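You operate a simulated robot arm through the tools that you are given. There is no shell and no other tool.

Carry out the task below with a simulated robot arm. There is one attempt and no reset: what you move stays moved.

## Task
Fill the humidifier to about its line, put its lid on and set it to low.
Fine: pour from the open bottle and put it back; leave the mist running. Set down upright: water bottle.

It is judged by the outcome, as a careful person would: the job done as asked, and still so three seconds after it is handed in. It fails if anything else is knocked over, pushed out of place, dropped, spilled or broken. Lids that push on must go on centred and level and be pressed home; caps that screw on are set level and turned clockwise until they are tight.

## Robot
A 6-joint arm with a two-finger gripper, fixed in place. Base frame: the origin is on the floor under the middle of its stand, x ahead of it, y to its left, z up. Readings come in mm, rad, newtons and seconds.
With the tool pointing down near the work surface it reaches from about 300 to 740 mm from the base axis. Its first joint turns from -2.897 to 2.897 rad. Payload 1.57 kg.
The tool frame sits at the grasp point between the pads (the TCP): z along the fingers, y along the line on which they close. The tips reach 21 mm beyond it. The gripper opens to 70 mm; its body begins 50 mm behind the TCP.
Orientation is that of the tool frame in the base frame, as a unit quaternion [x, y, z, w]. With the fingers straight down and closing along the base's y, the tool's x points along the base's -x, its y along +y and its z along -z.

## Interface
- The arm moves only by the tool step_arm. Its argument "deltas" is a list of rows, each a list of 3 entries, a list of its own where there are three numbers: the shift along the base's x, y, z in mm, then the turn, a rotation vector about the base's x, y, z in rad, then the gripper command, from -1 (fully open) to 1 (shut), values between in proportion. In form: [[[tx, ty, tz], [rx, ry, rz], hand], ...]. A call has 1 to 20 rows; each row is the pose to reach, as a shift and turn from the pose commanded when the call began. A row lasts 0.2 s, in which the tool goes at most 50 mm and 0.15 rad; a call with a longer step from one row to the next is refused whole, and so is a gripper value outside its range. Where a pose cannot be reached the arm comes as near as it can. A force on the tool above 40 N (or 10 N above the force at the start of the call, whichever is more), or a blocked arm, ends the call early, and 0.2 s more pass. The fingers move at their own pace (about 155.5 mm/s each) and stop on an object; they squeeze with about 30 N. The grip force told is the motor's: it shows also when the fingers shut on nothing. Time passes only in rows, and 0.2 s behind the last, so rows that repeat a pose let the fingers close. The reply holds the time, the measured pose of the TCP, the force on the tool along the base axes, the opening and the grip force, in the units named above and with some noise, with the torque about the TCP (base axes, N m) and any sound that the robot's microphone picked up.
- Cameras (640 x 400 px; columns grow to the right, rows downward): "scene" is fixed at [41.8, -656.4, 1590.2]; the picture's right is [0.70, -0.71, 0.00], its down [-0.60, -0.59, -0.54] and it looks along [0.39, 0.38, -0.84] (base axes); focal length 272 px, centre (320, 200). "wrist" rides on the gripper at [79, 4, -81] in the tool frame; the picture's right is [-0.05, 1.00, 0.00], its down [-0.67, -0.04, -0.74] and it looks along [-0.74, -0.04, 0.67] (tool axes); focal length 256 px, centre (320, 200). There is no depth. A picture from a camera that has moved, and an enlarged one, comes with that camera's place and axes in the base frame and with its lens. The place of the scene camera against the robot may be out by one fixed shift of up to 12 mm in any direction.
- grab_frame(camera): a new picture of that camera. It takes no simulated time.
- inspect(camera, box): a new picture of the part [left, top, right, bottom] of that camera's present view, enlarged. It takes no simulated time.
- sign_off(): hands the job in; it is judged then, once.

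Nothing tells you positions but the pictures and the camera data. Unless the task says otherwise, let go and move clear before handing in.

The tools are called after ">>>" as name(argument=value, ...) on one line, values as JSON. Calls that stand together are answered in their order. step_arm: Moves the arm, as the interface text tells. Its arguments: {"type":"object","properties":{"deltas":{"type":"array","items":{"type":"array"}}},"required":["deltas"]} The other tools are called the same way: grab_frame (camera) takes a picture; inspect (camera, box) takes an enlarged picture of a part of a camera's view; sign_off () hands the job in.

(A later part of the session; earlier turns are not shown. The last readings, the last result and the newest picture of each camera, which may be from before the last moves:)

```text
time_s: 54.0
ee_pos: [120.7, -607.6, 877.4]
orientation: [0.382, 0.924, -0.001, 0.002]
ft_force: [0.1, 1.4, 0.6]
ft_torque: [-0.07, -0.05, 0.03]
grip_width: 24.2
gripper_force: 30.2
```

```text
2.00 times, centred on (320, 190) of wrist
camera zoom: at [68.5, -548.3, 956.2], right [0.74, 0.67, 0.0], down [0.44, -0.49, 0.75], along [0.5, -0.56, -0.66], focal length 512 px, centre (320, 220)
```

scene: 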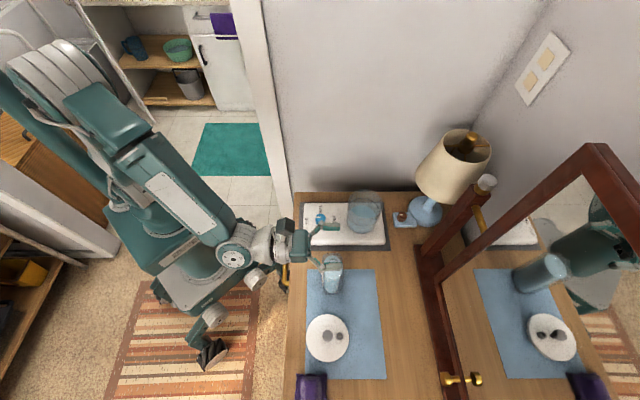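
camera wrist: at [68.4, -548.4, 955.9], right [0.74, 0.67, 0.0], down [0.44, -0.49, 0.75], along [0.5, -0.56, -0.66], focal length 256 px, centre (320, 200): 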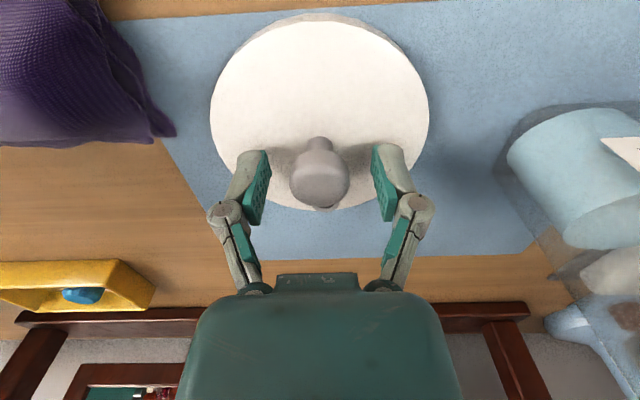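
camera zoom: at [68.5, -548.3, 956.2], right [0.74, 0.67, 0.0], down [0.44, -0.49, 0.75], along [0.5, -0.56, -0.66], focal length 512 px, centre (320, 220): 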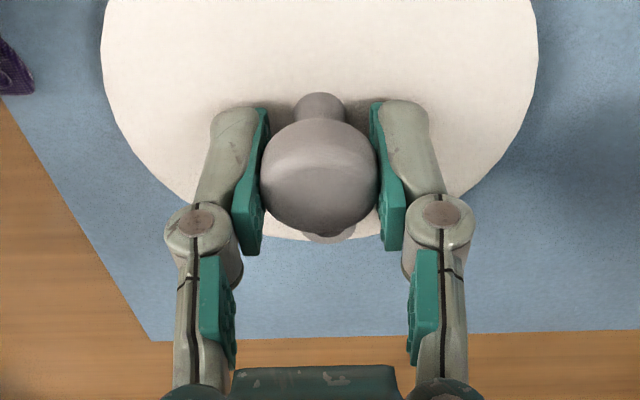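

Knob gripped (24.2 mm). Lifting a little and checking that the lid stays level.

>>> step_arm(deltas=[[[0, 0, 8], [0, 0, 0], 1], [[0, 0, 20], [0, 0, 0], 1], [[0, 0, 35], [0, 0, 0], 1], [[0, 0, 35], [0, 0, 0], 1]])

>>> grab_frame(camera="wrist")

>>> inspect(camera="scene", box=[280, 260, 400, 380])

>>> inspect(camera="scene", box=[500, 260, 600, 380])

```text
time_s: 55.0
ee_pos: [121.2, -606.3, 913.5]
orientation: [0.381, 0.924, 0.0, 0.002]
ft_force: [0.5, 0.2, -0.2]
ft_torque: [0.03, 0.01, 0.03]
grip_width: 24.3
gripper_force: 30.2
```

```text
taken
camera wrist: at [68.7, -548.3, 992.1], right [0.74, 0.67, 0.0], down [0.44, -0.49, 0.75], along [0.5, -0.56, -0.66], focal length 256 px, centre (320, 200)
```

wrist: 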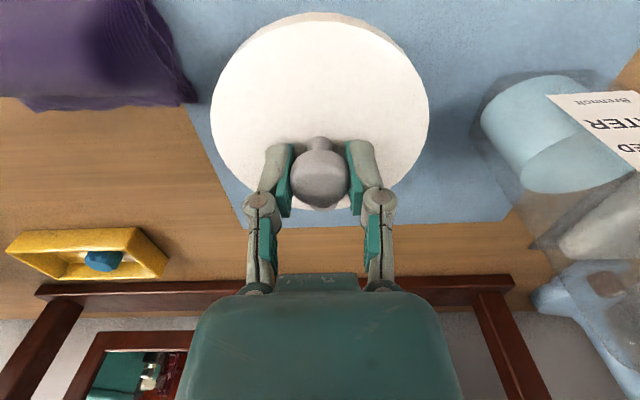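

```text
3.33 times, centred on (340, 320) of scene
camera zoom: at [41.8, -656.4, 1590.2], right [0.7, -0.71, 0.0], down [-0.6, -0.59, -0.54], along [0.39, 0.38, -0.84], focal length 906 px, centre (253, -200)
```

zoom: 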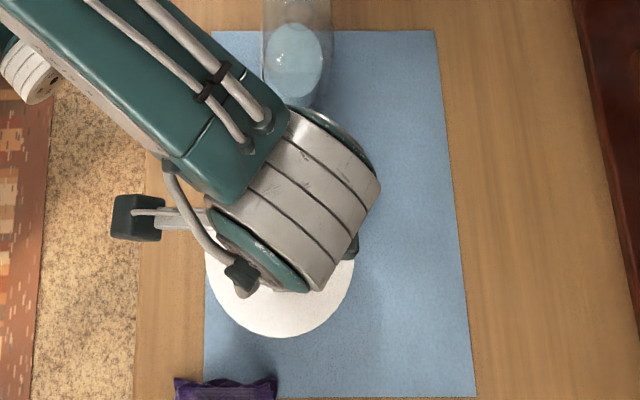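

```text
3.33 times, centred on (550, 320) of scene
camera zoom: at [41.8, -656.4, 1590.2], right [0.7, -0.71, 0.0], down [-0.6, -0.59, -0.54], along [0.39, 0.38, -0.84], focal length 906 px, centre (-447, -200)
```

zoom: 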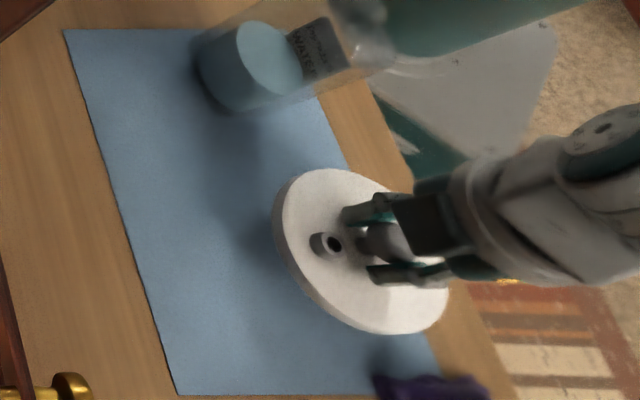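

The lid stays level in the grip, with its centre within about 1.5 mm of the TCP. I'll raise it well above the bottle and move to where the camera can see the tank rim beside the lid.

>>> step_arm(deltas=[[[0, 0, 40], [0, 0, 0], 1], [[0, 0, 85], [0, 0, 0], 1], [[0, 0, 130], [0, 0, 0], 1], [[0, 0, 175], [0, 0, 0], 1], [[15, 10, 198], [0, 0, 0], 1], [[45, 30, 198], [0, 0, 0], 1], [[75, 50, 198], [0, 0, 0], 1], [[105, 70, 198], [0, 0, 0], 1], [[130, 87, 198], [0, 0, 0], 1], [[151, 101.5, 198], [0, 0, 0], 1], [[151, 101.5, 198], [0, 0, 0], 1]])

>>> grab_frame(camera="wrist")

>>> grab_frame(camera="scene")

```text
time_s: 57.4
ee_pos: [273.1, -506.3, 1109.4]
orientation: [0.382, 0.924, -0.001, 0.002]
ft_force: [-0.1, 0.5, -0.6]
ft_torque: [-0.01, -0.01, 0.01]
grip_width: 24.1
gripper_force: 29.8
```

```text
taken
camera wrist: at [219.6, -446.9, 1189.4], right [0.74, 0.67, 0.0], down [0.44, -0.49, 0.75], along [0.5, -0.56, -0.66], focal length 256 px, centre (320, 200)
```

wrist: 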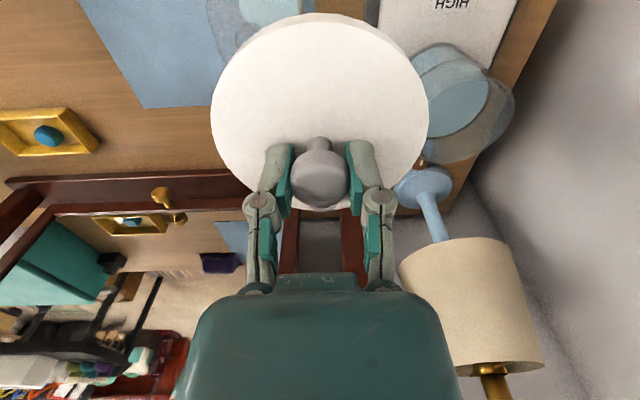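

```text
taken
```

scene: 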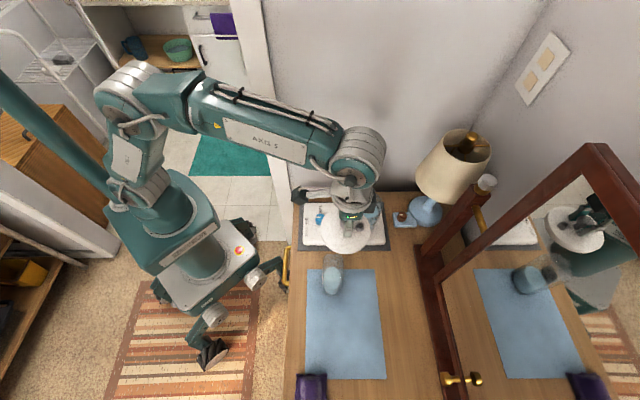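

The tank is half hidden by the lid. I'll shift sideways a little for an unobstructed view of the rim.

>>> step_arm(deltas=[[[-21, -7, -10], [0, 0, 0], 1], [[-42.4, -14.2, -20], [0, 0, 0], 1], [[-42.4, -14.2, -20], [0, 0, 0], 1]])

>>> inspect(camera="wrist", box=[400, 20, 580, 200])

```text
time_s: 58.2
ee_pos: [230.4, -520.8, 1091.9]
orientation: [0.382, 0.924, -0.001, 0.003]
ft_force: [-0.6, -0.9, -0.4]
ft_torque: [-0.01, 0.03, -0.01]
grip_width: 23.9
gripper_force: 29.9
```

```text
2.22 times, centred on (490, 110) of wrist
camera zoom: at [177.4, -461.0, 1170.1], right [0.74, 0.67, 0.0], down [0.44, -0.49, 0.75], along [0.5, -0.56, -0.66], focal length 569 px, centre (-58, 400)
```

zoom: 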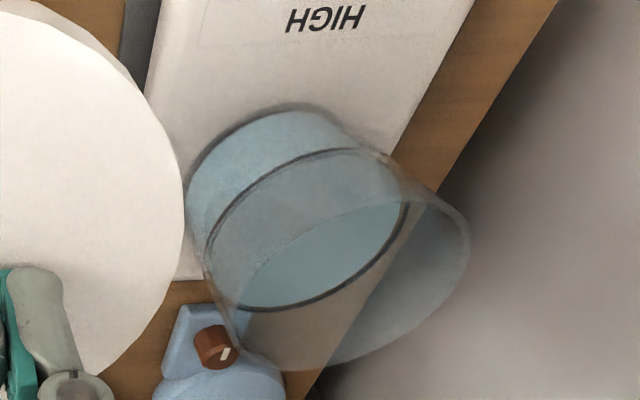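

The rim and line fits put the tank axis at about (418, -459). Now I'll measure the lid's centre in the gripper from a zoomed view.

>>> inspect(camera="wrist", box=[190, 0, 450, 230])

```text
1.74 times, centred on (320, 115) of wrist
camera zoom: at [177.4, -461.0, 1170.1], right [0.74, 0.67, 0.0], down [0.44, -0.49, 0.75], along [0.5, -0.56, -0.66], focal length 445 px, centre (320, 348)
```

zoom: 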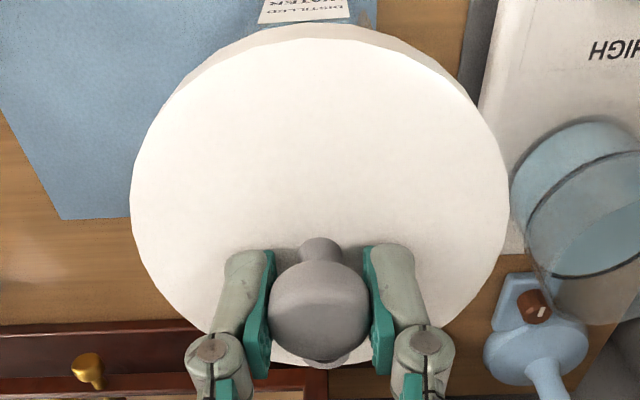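

The lid centre sits about 1 mm from the TCP along the closing axis. I'll move over the tank and stop about 50 mm above the rim.

>>> step_arm(deltas=[[[30, 10, 0], [0, 0, 0], 1], [[70, 23, 0], [0, 0, 0], 1], [[110, 36, -8], [0, 0, 0], 1], [[150, 49, -18], [0, 0, 0], 1], [[186.9, 61.1, -30], [0, 0, 0], 1], [[186.9, 61.1, -35], [0, 0, 0], 1], [[186.9, 61.1, -35], [0, 0, 0], 1]])

>>> grab_frame(camera="wrist")

>>> inspect(camera="scene", box=[310, 150, 430, 250])

```text
time_s: 59.8
ee_pos: [419.6, -458.4, 1053.8]
orientation: [0.382, 0.924, -0.002, 0.002]
ft_force: [-0.6, -0.2, 0.2]
ft_torque: [0.0, 0.02, 0.01]
grip_width: 24.2
gripper_force: 29.7
```

```text
taken
camera wrist: at [366.0, -399.6, 1133.8], right [0.74, 0.67, 0.0], down [0.44, -0.49, 0.75], along [0.5, -0.56, -0.66], focal length 256 px, centre (320, 200)
```

wrist: 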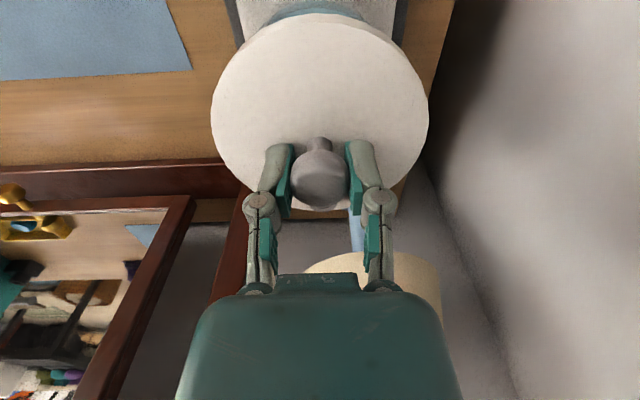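

```text
4.00 times, centred on (370, 200) of scene
camera zoom: at [41.8, -656.4, 1590.2], right [0.7, -0.71, 0.0], down [-0.6, -0.59, -0.54], along [0.39, 0.38, -0.84], focal length 1087 px, centre (120, 200)
```

zoom: 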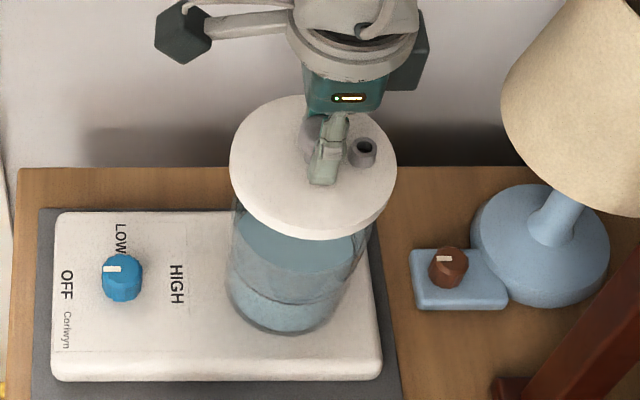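

The lid is hovering over the tank and looks well aligned in the scene view. I'll take another pose sample for a fine correction.

>>> step_arm(deltas=[[[-1.5, -0.5, 0], [0, 0, 0], 1]])

>>> step_arm(deltas=[[[0, 0, 0], [0, 0, 0], 1]])

>>> inspect(camera="scene", box=[340, 160, 400, 235])

```text
time_s: 60.2
ee_pos: [417.0, -459.8, 1055.3]
orientation: [0.382, 0.924, -0.002, 0.002]
ft_force: [0.7, -0.8, -0.3]
ft_torque: [0.02, 0.0, 0.0]
grip_width: 23.7
gripper_force: 30.0
```

```text
time_s: 60.6
ee_pos: [416.7, -459.8, 1055.6]
orientation: [0.381, 0.924, -0.003, 0.002]
ft_force: [0.5, 0.1, -0.5]
ft_torque: [0.0, -0.01, -0.01]
grip_width: 24.0
gripper_force: 30.2
```

```text
5.33 times, centred on (370, 198) of scene
camera zoom: at [41.8, -656.4, 1590.2], right [0.7, -0.71, 0.0], down [-0.6, -0.59, -0.54], along [0.39, 0.38, -0.84], focal length 1449 px, centre (53, 213)
```

zoom: 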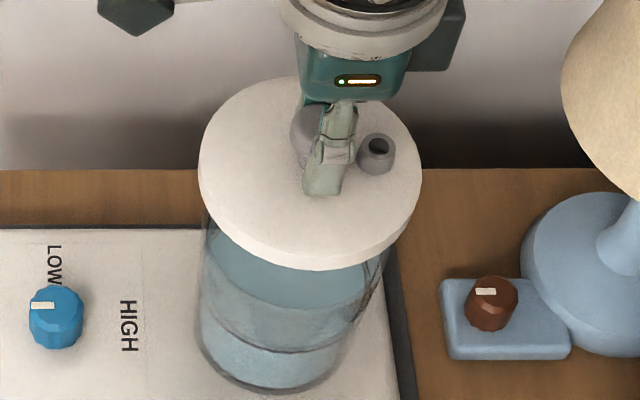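

Position is on target. Lowering to just above the rim.

>>> step_arm(deltas=[[[0.4, 0, -12], [0, 0, 0], 1], [[0.4, 0, -24], [0, 0, 0], 1], [[0.4, 0, -34], [0, 0, 0], 1], [[0.4, 0, -40], [0, 0, 0], 1], [[0.4, 0, -40], [0, 0, 0], 1]])

>>> inspect(camera="scene", box=[340, 160, 400, 235])

>>> grab_frame(camera="wrist")

```text
time_s: 61.8
ee_pos: [416.6, -458.5, 1015.9]
orientation: [0.382, 0.924, -0.001, 0.003]
ft_force: [-0.6, -0.1, -0.7]
ft_torque: [-0.02, 0.01, 0.01]
grip_width: 24.3
gripper_force: 30.5
```

```text
5.33 times, centred on (370, 198) of scene
camera zoom: at [41.8, -656.4, 1590.2], right [0.7, -0.71, 0.0], down [-0.6, -0.59, -0.54], along [0.39, 0.38, -0.84], focal length 1449 px, centre (53, 213)
```

zoom: 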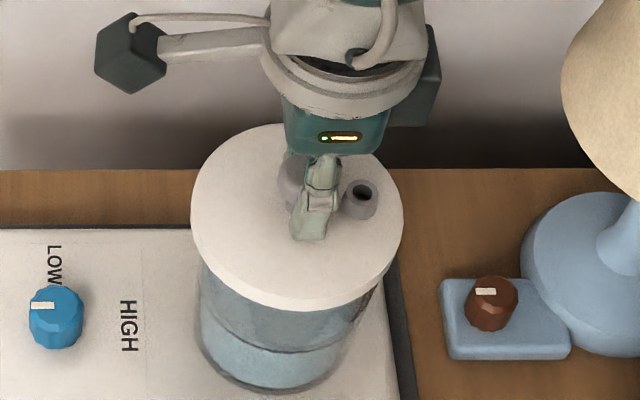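

```text
taken
camera wrist: at [364.2, -399.9, 1094.2], right [0.74, 0.67, 0.0], down [0.44, -0.49, 0.75], along [0.5, -0.56, -0.66], focal length 256 px, centre (320, 200)
```

wrist: 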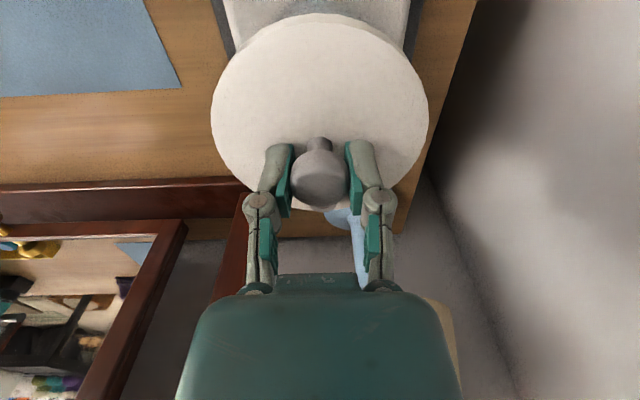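

Still aligned and level. I'll zoom in to compare the lid's edges with the tank walls.

>>> inspect(camera="scene", box=[350, 180, 385, 218])

>>> inspect(camera="wrist", box=[200, 0, 440, 60])

```text
10.53 times, centred on (368, 199) of scene
camera zoom: at [41.8, -656.4, 1590.2], right [0.7, -0.71, 0.0], down [-0.6, -0.59, -0.54], along [0.39, 0.38, -0.84], focal length 2860 px, centre (-180, 210)
```

zoom: 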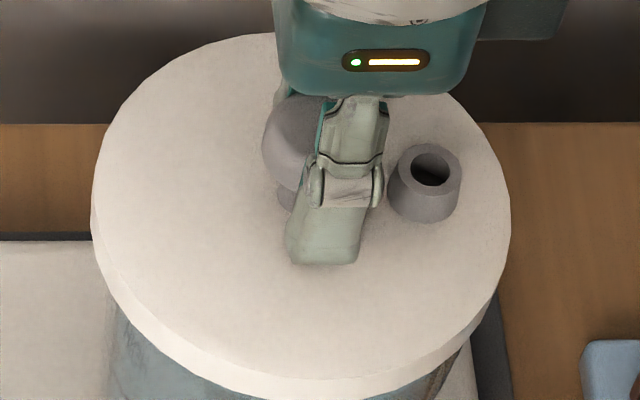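

```text
2.67 times, centred on (320, 30) of wrist
camera zoom: at [364.2, -399.9, 1094.2], right [0.74, 0.67, 0.0], down [0.44, -0.49, 0.75], along [0.5, -0.56, -0.66], focal length 683 px, centre (320, 653)
```

zoom: 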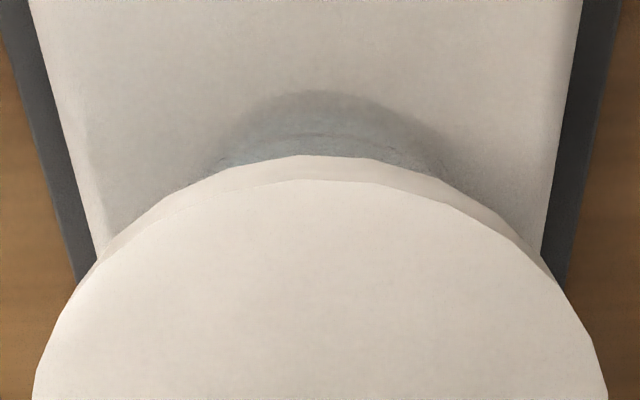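

The tank centre appears about 1.5 mm farther out than the lid. I'll apply that fine shift and lower slowly to contact.

>>> step_arm(deltas=[[[1.6, -0.6, -2], [0, 0, 0], 1], [[1.6, -0.6, -4], [0, 0, 0], 1], [[1.6, -0.6, -6], [0, 0, 0], 1], [[1.6, -0.6, -8], [0, 0, 0], 1]])

>>> inspect(camera="scene", box=[350, 180, 390, 228])

```text
time_s: 62.8
ee_pos: [417.2, -459.5, 1007.9]
orientation: [0.382, 0.924, -0.002, 0.002]
ft_force: [0.6, 0.3, -0.6]
ft_torque: [0.02, -0.01, 0.0]
grip_width: 24.1
gripper_force: 30.5
```

```text
8.33 times, centred on (370, 204) of scene
camera zoom: at [41.8, -656.4, 1590.2], right [0.7, -0.71, 0.0], down [-0.6, -0.59, -0.54], along [0.39, 0.38, -0.84], focal length 2264 px, centre (-97, 167)
```

zoom: 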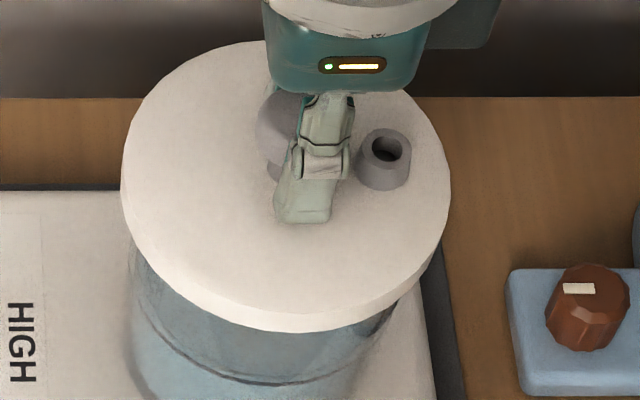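

No contact yet. Lowering further in small steps.

>>> step_arm(deltas=[[[0, 0, -1.5], [0, 0, 0], 1], [[0, 0, -3], [0, 0, 0], 1], [[0, 0, -4.5], [0, 0, 0], 1]])

```text
time_s: 63.6
ee_pos: [418.9, -461.8, 1002.7]
orientation: [0.382, 0.924, -0.002, 0.002]
ft_force: [0.2, -0.8, 0.6]
ft_torque: [-0.02, 0.0, -0.02]
grip_width: 24.1
gripper_force: 30.0
```

>>> step_arm(deltas=[[[0, 0, -1.5], [0, 0, 0], 1], [[0, 0, -3], [0, 0, 0], 1], [[0, 0, -4.5], [0, 0, 0], 1]])

>>> inspect(camera="scene", box=[350, 180, 390, 228])

>>> inspect(camera="wrist", box=[200, 0, 440, 60])

```text
time_s: 64.4
ee_pos: [417.8, -460.3, 999.3]
orientation: [0.381, 0.924, -0.002, 0.003]
ft_force: [0.3, -0.7, 0.2]
ft_torque: [-0.02, -0.02, -0.03]
grip_width: 23.9
gripper_force: 29.8
```

```text
8.33 times, centred on (370, 204) of scene
camera zoom: at [41.8, -656.4, 1590.2], right [0.7, -0.71, 0.0], down [-0.6, -0.59, -0.54], along [0.39, 0.38, -0.84], focal length 2264 px, centre (-97, 167)
```

zoom: 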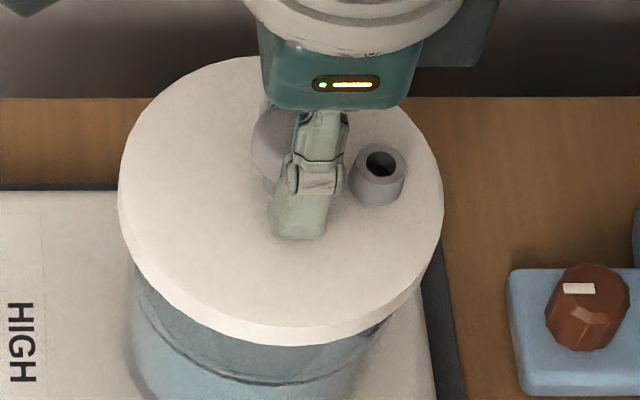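

```text
2.67 times, centred on (320, 30) of wrist
camera zoom: at [365.1, -400.8, 1077.2], right [0.74, 0.67, 0.0], down [0.44, -0.49, 0.75], along [0.5, -0.56, -0.66], focal length 683 px, centre (320, 653)
```

zoom: 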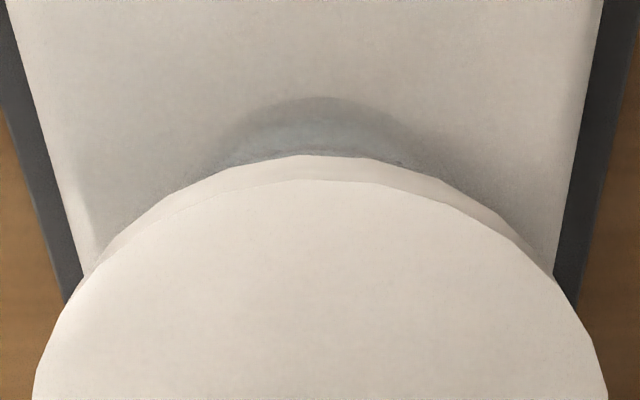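

>>> step_arm(deltas=[[[0, 0, -1], [0, 0, 0], 1], [[0, 0, -2], [0, 0, 0], 1], [[0, 0, -3], [0, 0, 0], 1]])

```text
time_s: 65.2
ee_pos: [418.5, -460.7, 997.1]
orientation: [0.382, 0.924, -0.003, 0.003]
ft_force: [-0.4, -4.1, 14.7]
ft_torque: [0.19, 0.16, 0.0]
grip_width: 24.2
gripper_force: 30.0
```

Contact at about 15 N. I'll look at how the lid sits before pressing further.

>>> inspect(camera="scene", box=[350, 180, 390, 228])

>>> inspect(camera="wrist", box=[190, 0, 450, 230])

```text
8.33 times, centred on (370, 204) of scene
camera zoom: at [41.8, -656.4, 1590.2], right [0.7, -0.71, 0.0], down [-0.6, -0.59, -0.54], along [0.39, 0.38, -0.84], focal length 2264 px, centre (-97, 167)
```

zoom: 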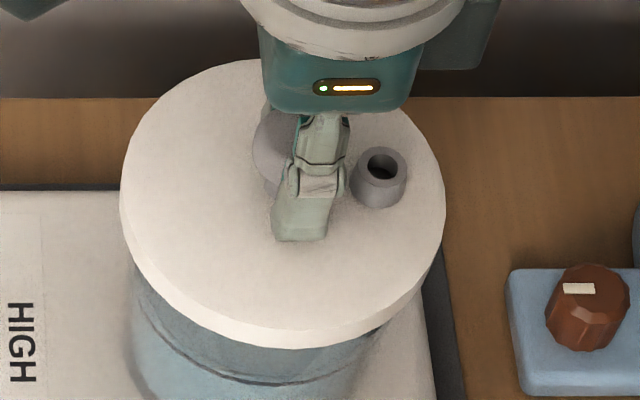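

```text
1.74 times, centred on (320, 115) of wrist
camera zoom: at [365.0, -401.3, 1075.8], right [0.74, 0.67, 0.0], down [0.44, -0.49, 0.75], along [0.5, -0.56, -0.66], focal length 445 px, centre (320, 348)
```

zoom: 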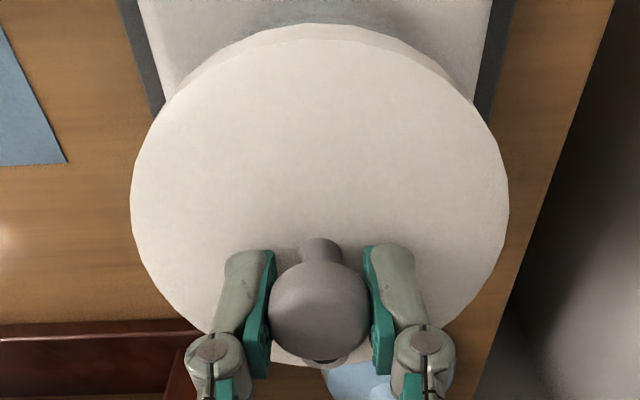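

The lid is concentric with the rim to within about a millimetre, and level. Pressing down gently in small steps.

>>> step_arm(deltas=[[[0, 0, -0.7], [0, 0, 0], 1], [[0, 0, -1.4], [0, 0, 0], 1]])

```text
time_s: 65.8
ee_pos: [417.9, -460.7, 994.9]
orientation: [0.382, 0.924, -0.003, 0.003]
ft_force: [2.3, -7.1, 19.8]
ft_torque: [-0.08, -0.05, -0.02]
grip_width: 24.0
gripper_force: 30.2
```

>>> step_arm(deltas=[[[0, 0, -0.8], [0, 0, 0], 1], [[0, 0, -1.6], [0, 0, 0], 1]])

```text
time_s: 66.4
ee_pos: [417.9, -459.5, 994.0]
orientation: [0.382, 0.924, -0.002, 0.003]
ft_force: [-0.2, -5.2, 22.3]
ft_torque: [0.04, 0.04, 0.03]
grip_width: 23.9
gripper_force: 29.0
```

>>> step_arm(deltas=[[[0, 0, -0.8], [0, 0, 0], 1], [[0, 0, -1.6], [0, 0, 0], 1]])

>>> inspect(camera="scene", box=[350, 180, 390, 228])

>>> inspect(camera="wrist", box=[190, 0, 450, 230])

```text
time_s: 67.0
ee_pos: [416.7, -459.7, 992.9]
orientation: [0.381, 0.924, -0.002, 0.004]
ft_force: [0.6, -6.3, 29.6]
ft_torque: [0.12, 0.16, -0.01]
grip_width: 23.8
gripper_force: 30.0
```

```text
8.33 times, centred on (370, 204) of scene
camera zoom: at [41.8, -656.4, 1590.2], right [0.7, -0.71, 0.0], down [-0.6, -0.59, -0.54], along [0.39, 0.38, -0.84], focal length 2264 px, centre (-97, 167)
```

zoom: 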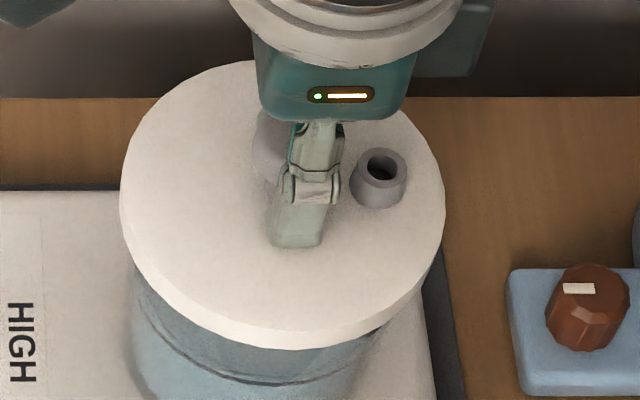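

```text
1.74 times, centred on (320, 115) of wrist
camera zoom: at [364.3, -400.6, 1072.0], right [0.74, 0.67, 0.0], down [0.44, -0.49, 0.75], along [0.5, -0.56, -0.66], focal length 445 px, centre (320, 348)
```

zoom: 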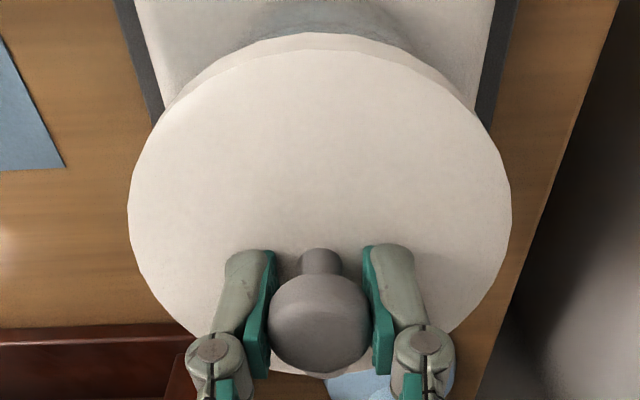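

The lid itself has stopped moving (it sits level against the rim, with the skirt overlapping), and the fingers are now just sliding on the knob. I'll open the fingers and look at it freely.

>>> step_arm(deltas=[[[0, 0, 0], [0, 0, 0], 0.1], [[0, 0, 0], [0, 0, 0], -0.3], [[0, 0, 0], [0, 0, 0], -0.4]])

>>> step_arm(deltas=[[[0, 0, 20], [0, 0, 0], -0.4], [[0, 0, 50], [0, 0, 0], -0.4], [[0, 0, 90], [0, 0, 0], -0.4], [[0, 0, 90], [0, 0, 0], -0.4]])

>>> inspect(camera="scene", box=[340, 170, 400, 235])

>>> grab_frame(camera="wrist")

```text
time_s: 67.8
ee_pos: [417.5, -460.4, 990.5]
orientation: [0.383, 0.924, 0.0, 0.001]
ft_force: [-0.3, -0.6, 0.5]
ft_torque: [0.02, 0.0, -0.02]
grip_width: 50.4
gripper_force: 0.1
```

```text
time_s: 68.8
ee_pos: [418.4, -458.2, 1080.2]
orientation: [0.382, 0.924, -0.001, 0.002]
ft_force: [-0.7, 0.4, 0.7]
ft_torque: [0.0, -0.04, 0.01]
grip_width: 49.0
gripper_force: 0.0
```

```text
6.15 times, centred on (370, 202) of scene
camera zoom: at [41.8, -656.4, 1590.2], right [0.7, -0.71, 0.0], down [-0.6, -0.59, -0.54], along [0.39, 0.38, -0.84], focal length 1672 px, centre (12, 185)
```

zoom: 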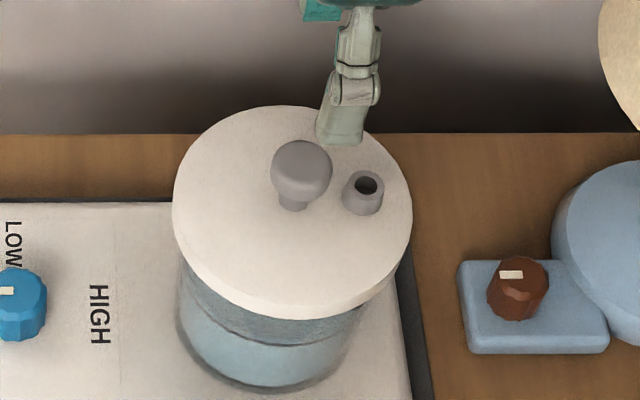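

```text
taken
camera wrist: at [365.5, -400.1, 1160.0], right [0.74, 0.67, 0.0], down [0.44, -0.49, 0.75], along [0.5, -0.56, -0.66], focal length 256 px, centre (320, 200)
```

wrist: 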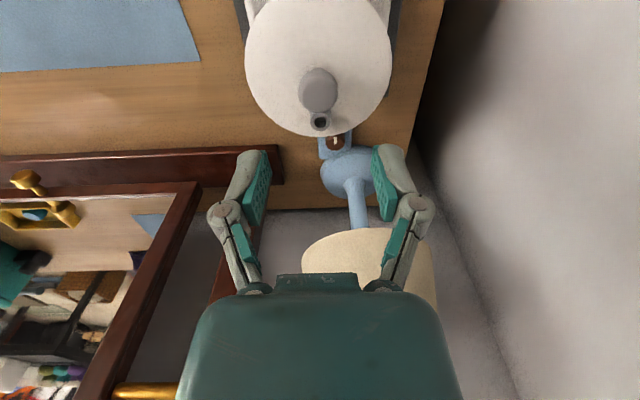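

The lid sits level and centred on the tank. To be sure it is pressed home I'll close the fingers and press straight down on top of the knob, with moderate force.

>>> step_arm(deltas=[[[-1, -0.5, 0], [0, 0, 0], 1], [[-1, -0.5, -10], [0, 0, 0], 1], [[-1, -0.5, -25], [0, 0, 0], 1], [[-1, -0.5, -35], [0, 0, 0], 1], [[-1, -0.5, -35], [0, 0, 0], 1]])

>>> inspect(camera="wrist", box=[220, 60, 420, 260])

>>> inspect(camera="scene", box=[340, 160, 400, 235])

```text
time_s: 70.0
ee_pos: [417.7, -459.1, 1045.1]
orientation: [0.382, 0.924, -0.001, 0.002]
ft_force: [0.7, 0.1, -0.4]
ft_torque: [0.02, 0.01, 0.03]
grip_width: 0.0
gripper_force: 28.5
```

```text
2.00 times, centred on (320, 160) of wrist
camera zoom: at [364.3, -400.2, 1123.9], right [0.74, 0.67, 0.0], down [0.44, -0.49, 0.75], along [0.5, -0.56, -0.66], focal length 512 px, centre (320, 280)
```

zoom: 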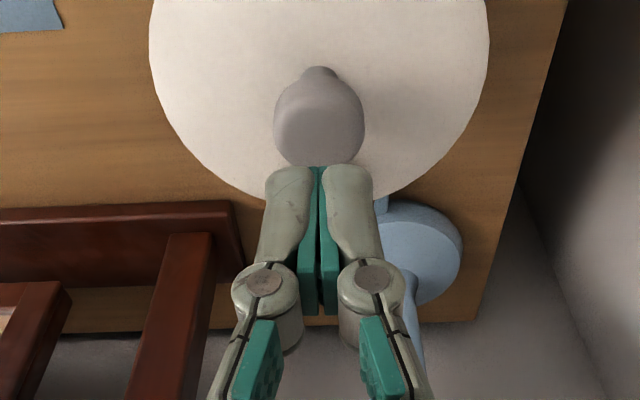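

```text
5.33 times, centred on (370, 198) of scene
camera zoom: at [41.8, -656.4, 1590.2], right [0.7, -0.71, 0.0], down [-0.6, -0.59, -0.54], along [0.39, 0.38, -0.84], focal length 1449 px, centre (53, 213)
```

zoom: 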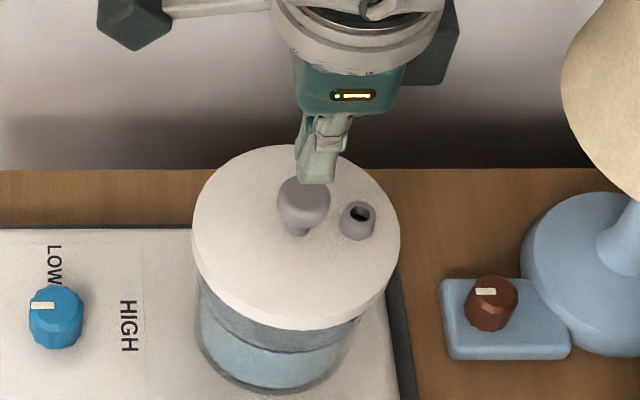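

The fingertips are about 3 mm past the knob's centre; I'll correct that and lower to contact.

>>> step_arm(deltas=[[[-2.3, 2.3, -3], [0, 0, 0], 1], [[-2.3, 2.3, -7], [0, 0, 0], 1], [[-2.3, 2.3, -10], [0, 0, 0], 1], [[-2.3, 2.3, -12], [0, 0, 0], 1]])

```text
time_s: 71.0
ee_pos: [416.2, -457.2, 1033.8]
orientation: [0.382, 0.924, -0.002, 0.002]
ft_force: [-0.3, 0.2, -0.6]
ft_torque: [0.01, -0.01, 0.02]
grip_width: 0.3
gripper_force: 29.3
```

>>> step_arm(deltas=[[[0, 0, -1], [0, 0, 0], 1], [[0, 0, -2], [0, 0, 0], 1], [[0, 0, -3], [0, 0, 0], 1]])

>>> inspect(camera="scene", box=[350, 180, 390, 228])

```text
time_s: 71.8
ee_pos: [413.2, -458.1, 1031.3]
orientation: [0.382, 0.924, -0.001, 0.002]
ft_force: [0.7, 0.1, 0.0]
ft_torque: [0.01, -0.01, -0.01]
grip_width: 0.0
gripper_force: 29.0
```

```text
8.33 times, centred on (370, 204) of scene
camera zoom: at [41.8, -656.4, 1590.2], right [0.7, -0.71, 0.0], down [-0.6, -0.59, -0.54], along [0.39, 0.38, -0.84], focal length 2264 px, centre (-97, 167)
```

zoom: 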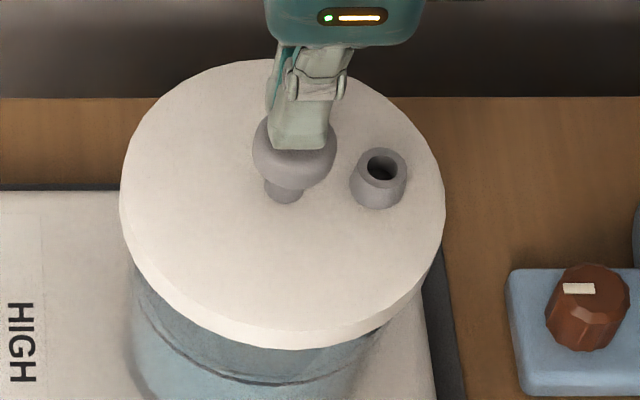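

>>> step_arm(deltas=[[[0, 0, -1], [0, 0, 0], 1], [[0, 0, -2], [0, 0, 0], 1], [[0, 0, -3], [0, 0, 0], 1]])

```text
time_s: 72.6
ee_pos: [415.3, -458.5, 1027.7]
orientation: [0.383, 0.924, -0.001, 0.003]
ft_force: [0.0, 0.2, -0.1]
ft_torque: [0.0, 0.0, -0.01]
grip_width: 0.0
gripper_force: 28.3
```

>>> step_arm(deltas=[[[0, 0, -1], [0, 0, 0], 1], [[0, 0, -2], [0, 0, 0], 1], [[0, 0, -3], [0, 0, 0], 1]])

```text
time_s: 73.4
ee_pos: [414.8, -458.9, 1023.8]
orientation: [0.381, 0.924, -0.002, 0.002]
ft_force: [-0.4, -0.7, 0.1]
ft_torque: [0.0, 0.01, -0.02]
grip_width: 0.1
gripper_force: 28.8
```

>>> step_arm(deltas=[[[0, 0, -1], [0, 0, 0], 1], [[0, 0, -2], [0, 0, 0], 1]])

>>> inspect(camera="scene", box=[350, 180, 390, 228])

>>> inspect(camera="wrist", box=[220, 60, 420, 260])

```text
time_s: 74.0
ee_pos: [417.0, -458.3, 1023.2]
orientation: [0.382, 0.924, -0.002, 0.003]
ft_force: [-0.9, 0.8, 2.7]
ft_torque: [0.02, 0.03, 0.02]
grip_width: 5.9
gripper_force: 28.3
```

```text
8.33 times, centred on (370, 204) of scene
camera zoom: at [41.8, -656.4, 1590.2], right [0.7, -0.71, 0.0], down [-0.6, -0.59, -0.54], along [0.39, 0.38, -0.84], focal length 2264 px, centre (-97, 167)
```

zoom: 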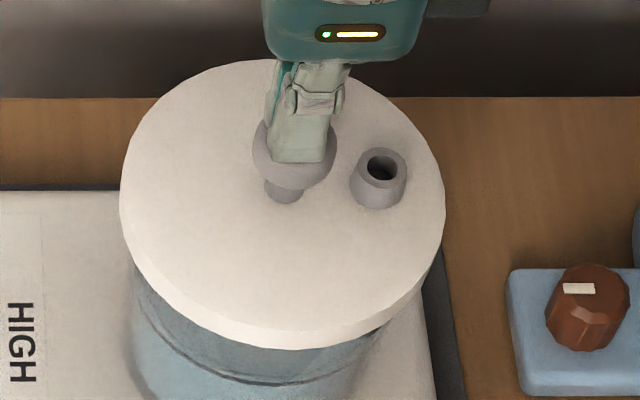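

```text
2.00 times, centred on (320, 160) of wrist
camera zoom: at [362.5, -399.3, 1101.9], right [0.74, 0.67, 0.0], down [0.44, -0.49, 0.75], along [0.5, -0.56, -0.66], focal length 512 px, centre (320, 280)
```

zoom: 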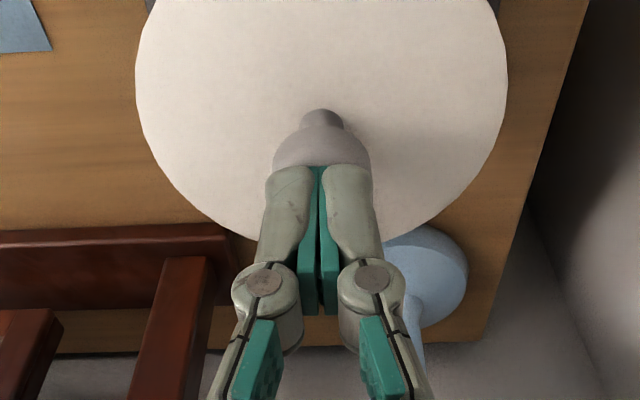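

Contact on the knob top occurs at tip height ~1002, but the domed top tends to spread the fingertips. Pressing on the lid plate with both fingertips straddling the knob is better, so I'll rise, open to 50 mm, and come down around the knob.

>>> step_arm(deltas=[[[0, 0, 10], [0, 0, 0], 1], [[1, -1, 30], [0, 0, 0], -0.4], [[2.3, -2.3, 30], [0, 0, 0], -0.4], [[2.3, -2.3, 30], [0, 0, 0], -0.4]])

>>> inspect(camera="wrist", box=[220, 60, 420, 260])

```text
time_s: 75.0
ee_pos: [416.4, -460.2, 1052.2]
orientation: [0.383, 0.924, -0.002, 0.001]
ft_force: [-0.1, 0.1, -1.0]
ft_torque: [-0.01, -0.03, -0.01]
grip_width: 48.9
gripper_force: 0.1
```

```text
2.00 times, centred on (320, 160) of wrist
camera zoom: at [364.1, -401.4, 1131.0], right [0.74, 0.67, 0.0], down [0.44, -0.49, 0.75], along [0.5, -0.56, -0.66], focal length 512 px, centre (320, 280)
```

zoom: 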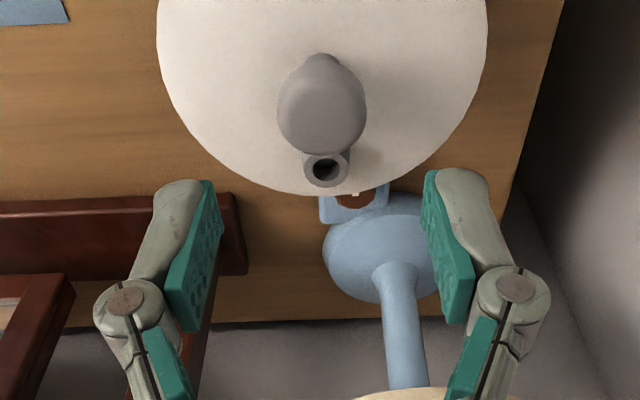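

Fingers open at 49 mm and straddling the knob. Descending around it.

>>> step_arm(deltas=[[[0.8, 0.4, -18], [0, 0, 0], -0.4], [[0.8, 0.4, -36], [0, 0, 0], -0.4], [[0.8, 0.4, -50], [0, 0, 0], -0.4], [[0.8, 0.4, -57], [0, 0, 0], -0.4]])

>>> inspect(camera="wrist", box=[190, 60, 450, 260])

```text
time_s: 76.0
ee_pos: [417.4, -459.5, 996.1]
orientation: [0.382, 0.924, -0.001, 0.002]
ft_force: [0.2, 0.2, 0.4]
ft_torque: [0.01, 0.02, -0.02]
grip_width: 49.1
gripper_force: 0.0
```

```text
2.00 times, centred on (320, 160) of wrist
camera zoom: at [365.0, -401.1, 1074.5], right [0.74, 0.67, 0.0], down [0.44, -0.49, 0.75], along [0.5, -0.56, -0.66], focal length 512 px, centre (320, 280)
```

zoom: 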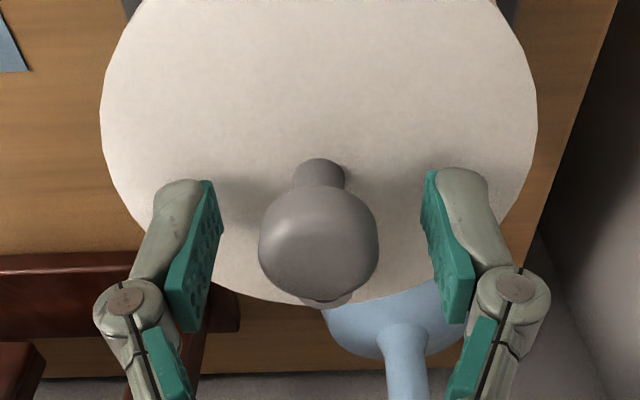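

>>> step_arm(deltas=[[[0, 0, -2], [0, 0, 0], -0.4], [[0, 0, -4], [0, 0, 0], -0.4], [[0, 0, -6], [0, 0, 0], -0.4]])

```text
time_s: 76.8
ee_pos: [418.6, -459.8, 990.1]
orientation: [0.381, 0.925, -0.002, 0.002]
ft_force: [0.1, 0.7, 0.6]
ft_torque: [-0.01, 0.01, 0.01]
grip_width: 49.0
gripper_force: 0.3
```

>>> step_arm(deltas=[[[0, 0, -1], [0, 0, 0], -0.4], [[0, 0, -2], [0, 0, 0], -0.4], [[0, 0, -3], [0, 0, 0], -0.4]])

```text
time_s: 77.6
ee_pos: [417.6, -460.5, 988.8]
orientation: [0.382, 0.924, -0.002, 0.003]
ft_force: [4.5, -3.3, 12.9]
ft_torque: [0.0, -0.06, 0.01]
grip_width: 51.5
gripper_force: 1.2
```

Both tips are on the lid plate (13 N). Pressing a little harder.

>>> step_arm(deltas=[[[0, 0, -1], [0, 0, 0], -0.4], [[0, 0, -2], [0, 0, 0], -0.4]])

>>> inspect(camera="scene", box=[350, 180, 390, 228])

```text
time_s: 78.2
ee_pos: [417.1, -459.7, 986.8]
orientation: [0.382, 0.924, -0.003, 0.005]
ft_force: [-1.4, -0.5, 35.3]
ft_torque: [-0.08, 0.12, -0.06]
grip_width: 48.4
gripper_force: 27.1
```

```text
8.33 times, centred on (370, 204) of scene
camera zoom: at [41.8, -656.4, 1590.2], right [0.7, -0.71, 0.0], down [-0.6, -0.59, -0.54], along [0.39, 0.38, -0.84], focal length 2264 px, centre (-97, 167)
```

zoom: 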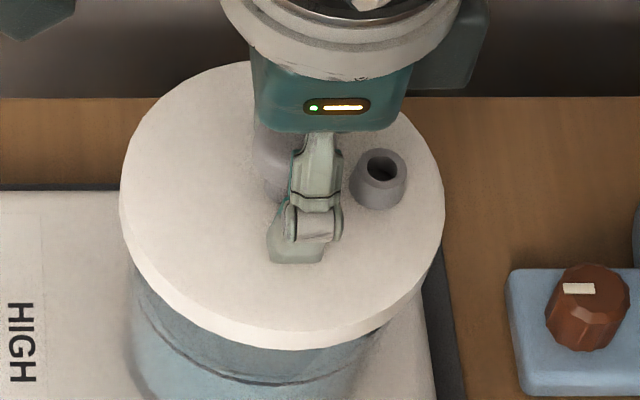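

Pressed with 35 N and the lid hasn't moved, so it's home and level. Raising clear and inspecting.

>>> step_arm(deltas=[[[0, 0, 4], [0, 0, 0], -0.4], [[0, 0, 20], [0, 0, 0], -0.4], [[0, 0, 55], [0, 0, 0], -0.4], [[0, 0, 100], [0, 0, 0], -0.4], [[0, 0, 100], [0, 0, 0], -0.4]])

>>> inspect(camera="scene", box=[340, 170, 400, 235])

>>> grab_frame(camera="wrist")

```text
time_s: 79.4
ee_pos: [418.0, -459.6, 1083.9]
orientation: [0.382, 0.924, -0.002, 0.002]
ft_force: [0.2, -0.6, 0.0]
ft_torque: [-0.01, 0.0, 0.05]
grip_width: 49.1
gripper_force: 0.1
```

```text
6.15 times, centred on (370, 202) of scene
camera zoom: at [41.8, -656.4, 1590.2], right [0.7, -0.71, 0.0], down [-0.6, -0.59, -0.54], along [0.39, 0.38, -0.84], focal length 1672 px, centre (12, 185)
```

zoom: 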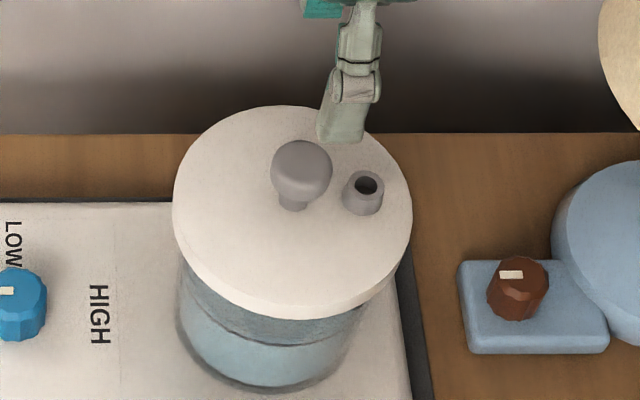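

```text
taken
camera wrist: at [364.5, -400.7, 1163.3], right [0.74, 0.67, 0.0], down [0.44, -0.49, 0.75], along [0.5, -0.56, -0.66], focal length 256 px, centre (320, 200)
```

wrist: 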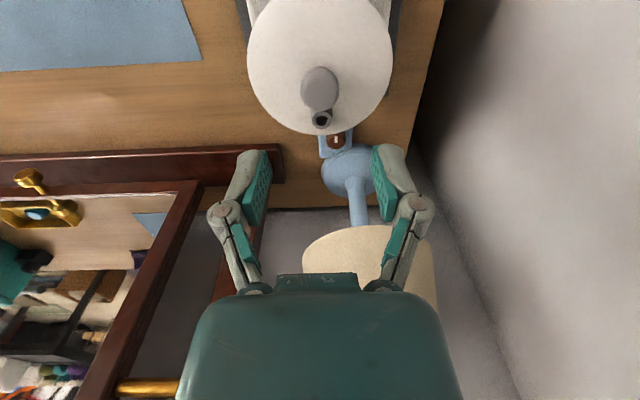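

The lid is on properly. Next the control knob: I'll back off toward the robot to get a clear view of it.

>>> step_arm(deltas=[[[-28, 28, 0], [0, 0, 0], -0.4], [[-57, 57, 0], [0, 0, 0], -0.4], [[-85, 85, -10], [0, 0, 0], -0.4], [[-114, 113, -22], [0, 0, 0], -0.4], [[-142, 141, -34], [0, 0, 0], -0.4], [[-142, 141, -34], [0, 0, 0], -0.4]])

>>> grab_frame(camera="wrist")

>>> inspect(camera="wrist", box=[230, 60, 410, 200])

```text
time_s: 80.8
ee_pos: [276.2, -318.5, 1050.8]
orientation: [0.382, 0.924, -0.002, 0.004]
ft_force: [-0.9, -0.3, -0.1]
ft_torque: [0.01, 0.03, 0.0]
grip_width: 48.9
gripper_force: 0.1
```

```text
taken
camera wrist: at [222.9, -258.8, 1130.0], right [0.74, 0.67, 0.0], down [0.44, -0.49, 0.75], along [0.5, -0.56, -0.66], focal length 256 px, centre (320, 200)
```

wrist: 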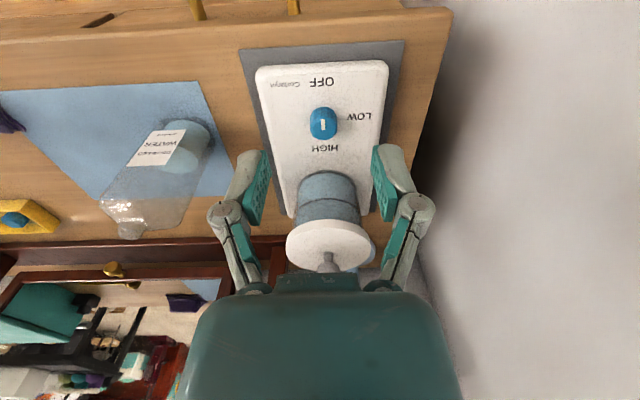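

```text
2.86 times, centred on (320, 130) of wrist
camera zoom: at [222.9, -258.8, 1130.0], right [0.74, 0.67, 0.0], down [0.44, -0.49, 0.75], along [0.5, -0.56, -0.66], focal length 731 px, centre (320, 400)
```

zoom: 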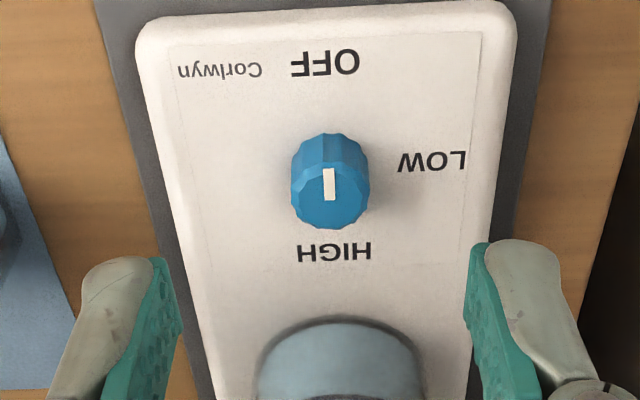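

The knob's pointer is at OFF (toward the robot); LOW is a quarter turn clockwise. The knob's top triangulates to (332, -373, 887), about 30 mm in diameter. I'll move over it and check.

>>> step_arm(deltas=[[[19, -18, -25], [0, 0, 0], -0.4], [[38, -37, -60], [0, 0, 0], -0.4], [[55.6, -54.5, -95], [0, 0, 0], -0.4], [[55.6, -54.5, -100], [0, 0, 0], -0.4]])

>>> grab_frame(camera="wrist")

>>> inspect(camera="scene", box=[280, 150, 400, 250])

```text
time_s: 81.8
ee_pos: [332.4, -373.2, 950.5]
orientation: [0.382, 0.924, -0.002, 0.002]
ft_force: [-0.9, -0.2, -0.9]
ft_torque: [-0.02, -0.02, -0.01]
grip_width: 49.1
gripper_force: 0.1
```

```text
taken
camera wrist: at [279.2, -314.4, 1030.3], right [0.74, 0.67, 0.0], down [0.44, -0.49, 0.75], along [0.5, -0.56, -0.66], focal length 256 px, centre (320, 200)
```

wrist: 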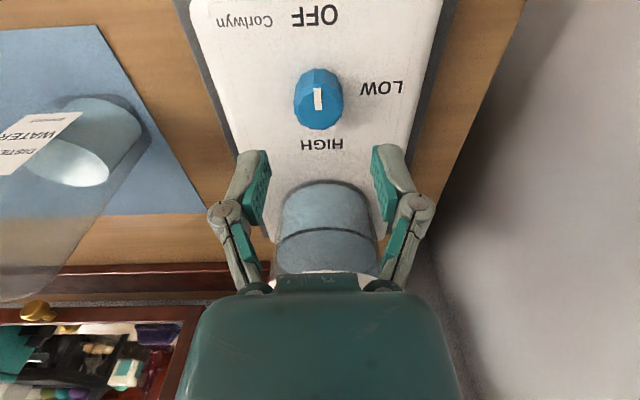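

```text
4.00 times, centred on (340, 200) of scene
camera zoom: at [41.8, -656.4, 1590.2], right [0.7, -0.71, 0.0], down [-0.6, -0.59, -0.54], along [0.39, 0.38, -0.84], focal length 1087 px, centre (240, 200)
```

zoom: 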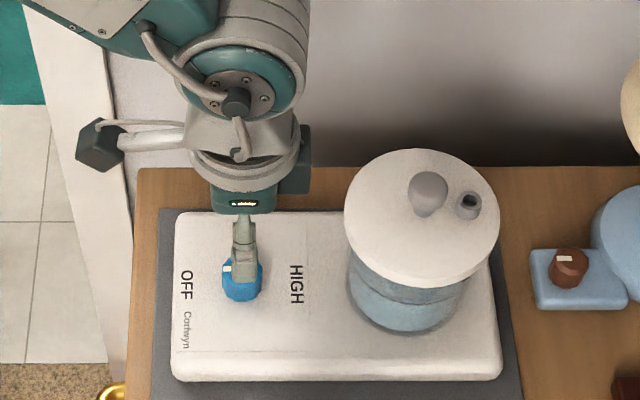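

Nearly centred. Descending part way and re-checking the centring with a zoom.

>>> step_arm(deltas=[[[0, 0, -20], [0, 0, 0], -0.4], [[0, 0, -38], [0, 0, 0], -0.4], [[0, 0, -38], [0, 0, 0], -0.4]])

>>> inspect(camera="wrist", box=[220, 80, 420, 240])

>>> inspect(camera="scene", box=[295, 170, 355, 230])

```text
time_s: 82.6
ee_pos: [332.0, -373.8, 913.1]
orientation: [0.383, 0.924, -0.001, 0.003]
ft_force: [-0.7, 0.0, 0.7]
ft_torque: [0.01, 0.01, 0.0]
grip_width: 49.1
gripper_force: 0.0
```

```text
2.50 times, centred on (320, 160) of wrist
camera zoom: at [278.7, -314.4, 991.7], right [0.74, 0.67, 0.0], down [0.44, -0.49, 0.75], along [0.5, -0.56, -0.66], focal length 640 px, centre (320, 300)
```

zoom: 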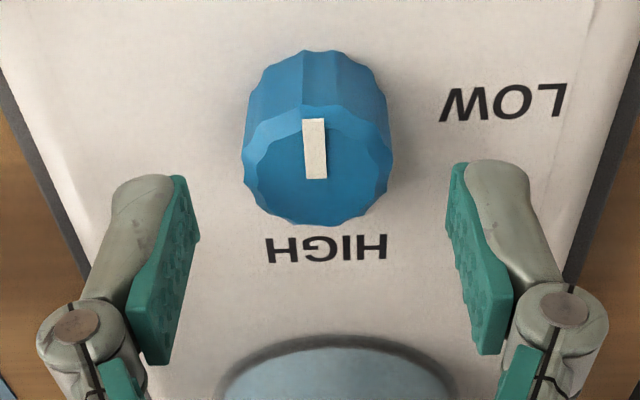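

```text
6.67 times, centred on (325, 200) of scene
camera zoom: at [41.8, -656.4, 1590.2], right [0.7, -0.71, 0.0], down [-0.6, -0.59, -0.54], along [0.39, 0.38, -0.84], focal length 1812 px, centre (287, 200)
```

zoom: 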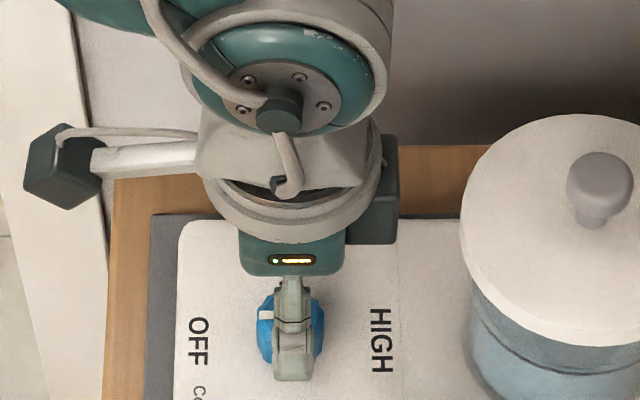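

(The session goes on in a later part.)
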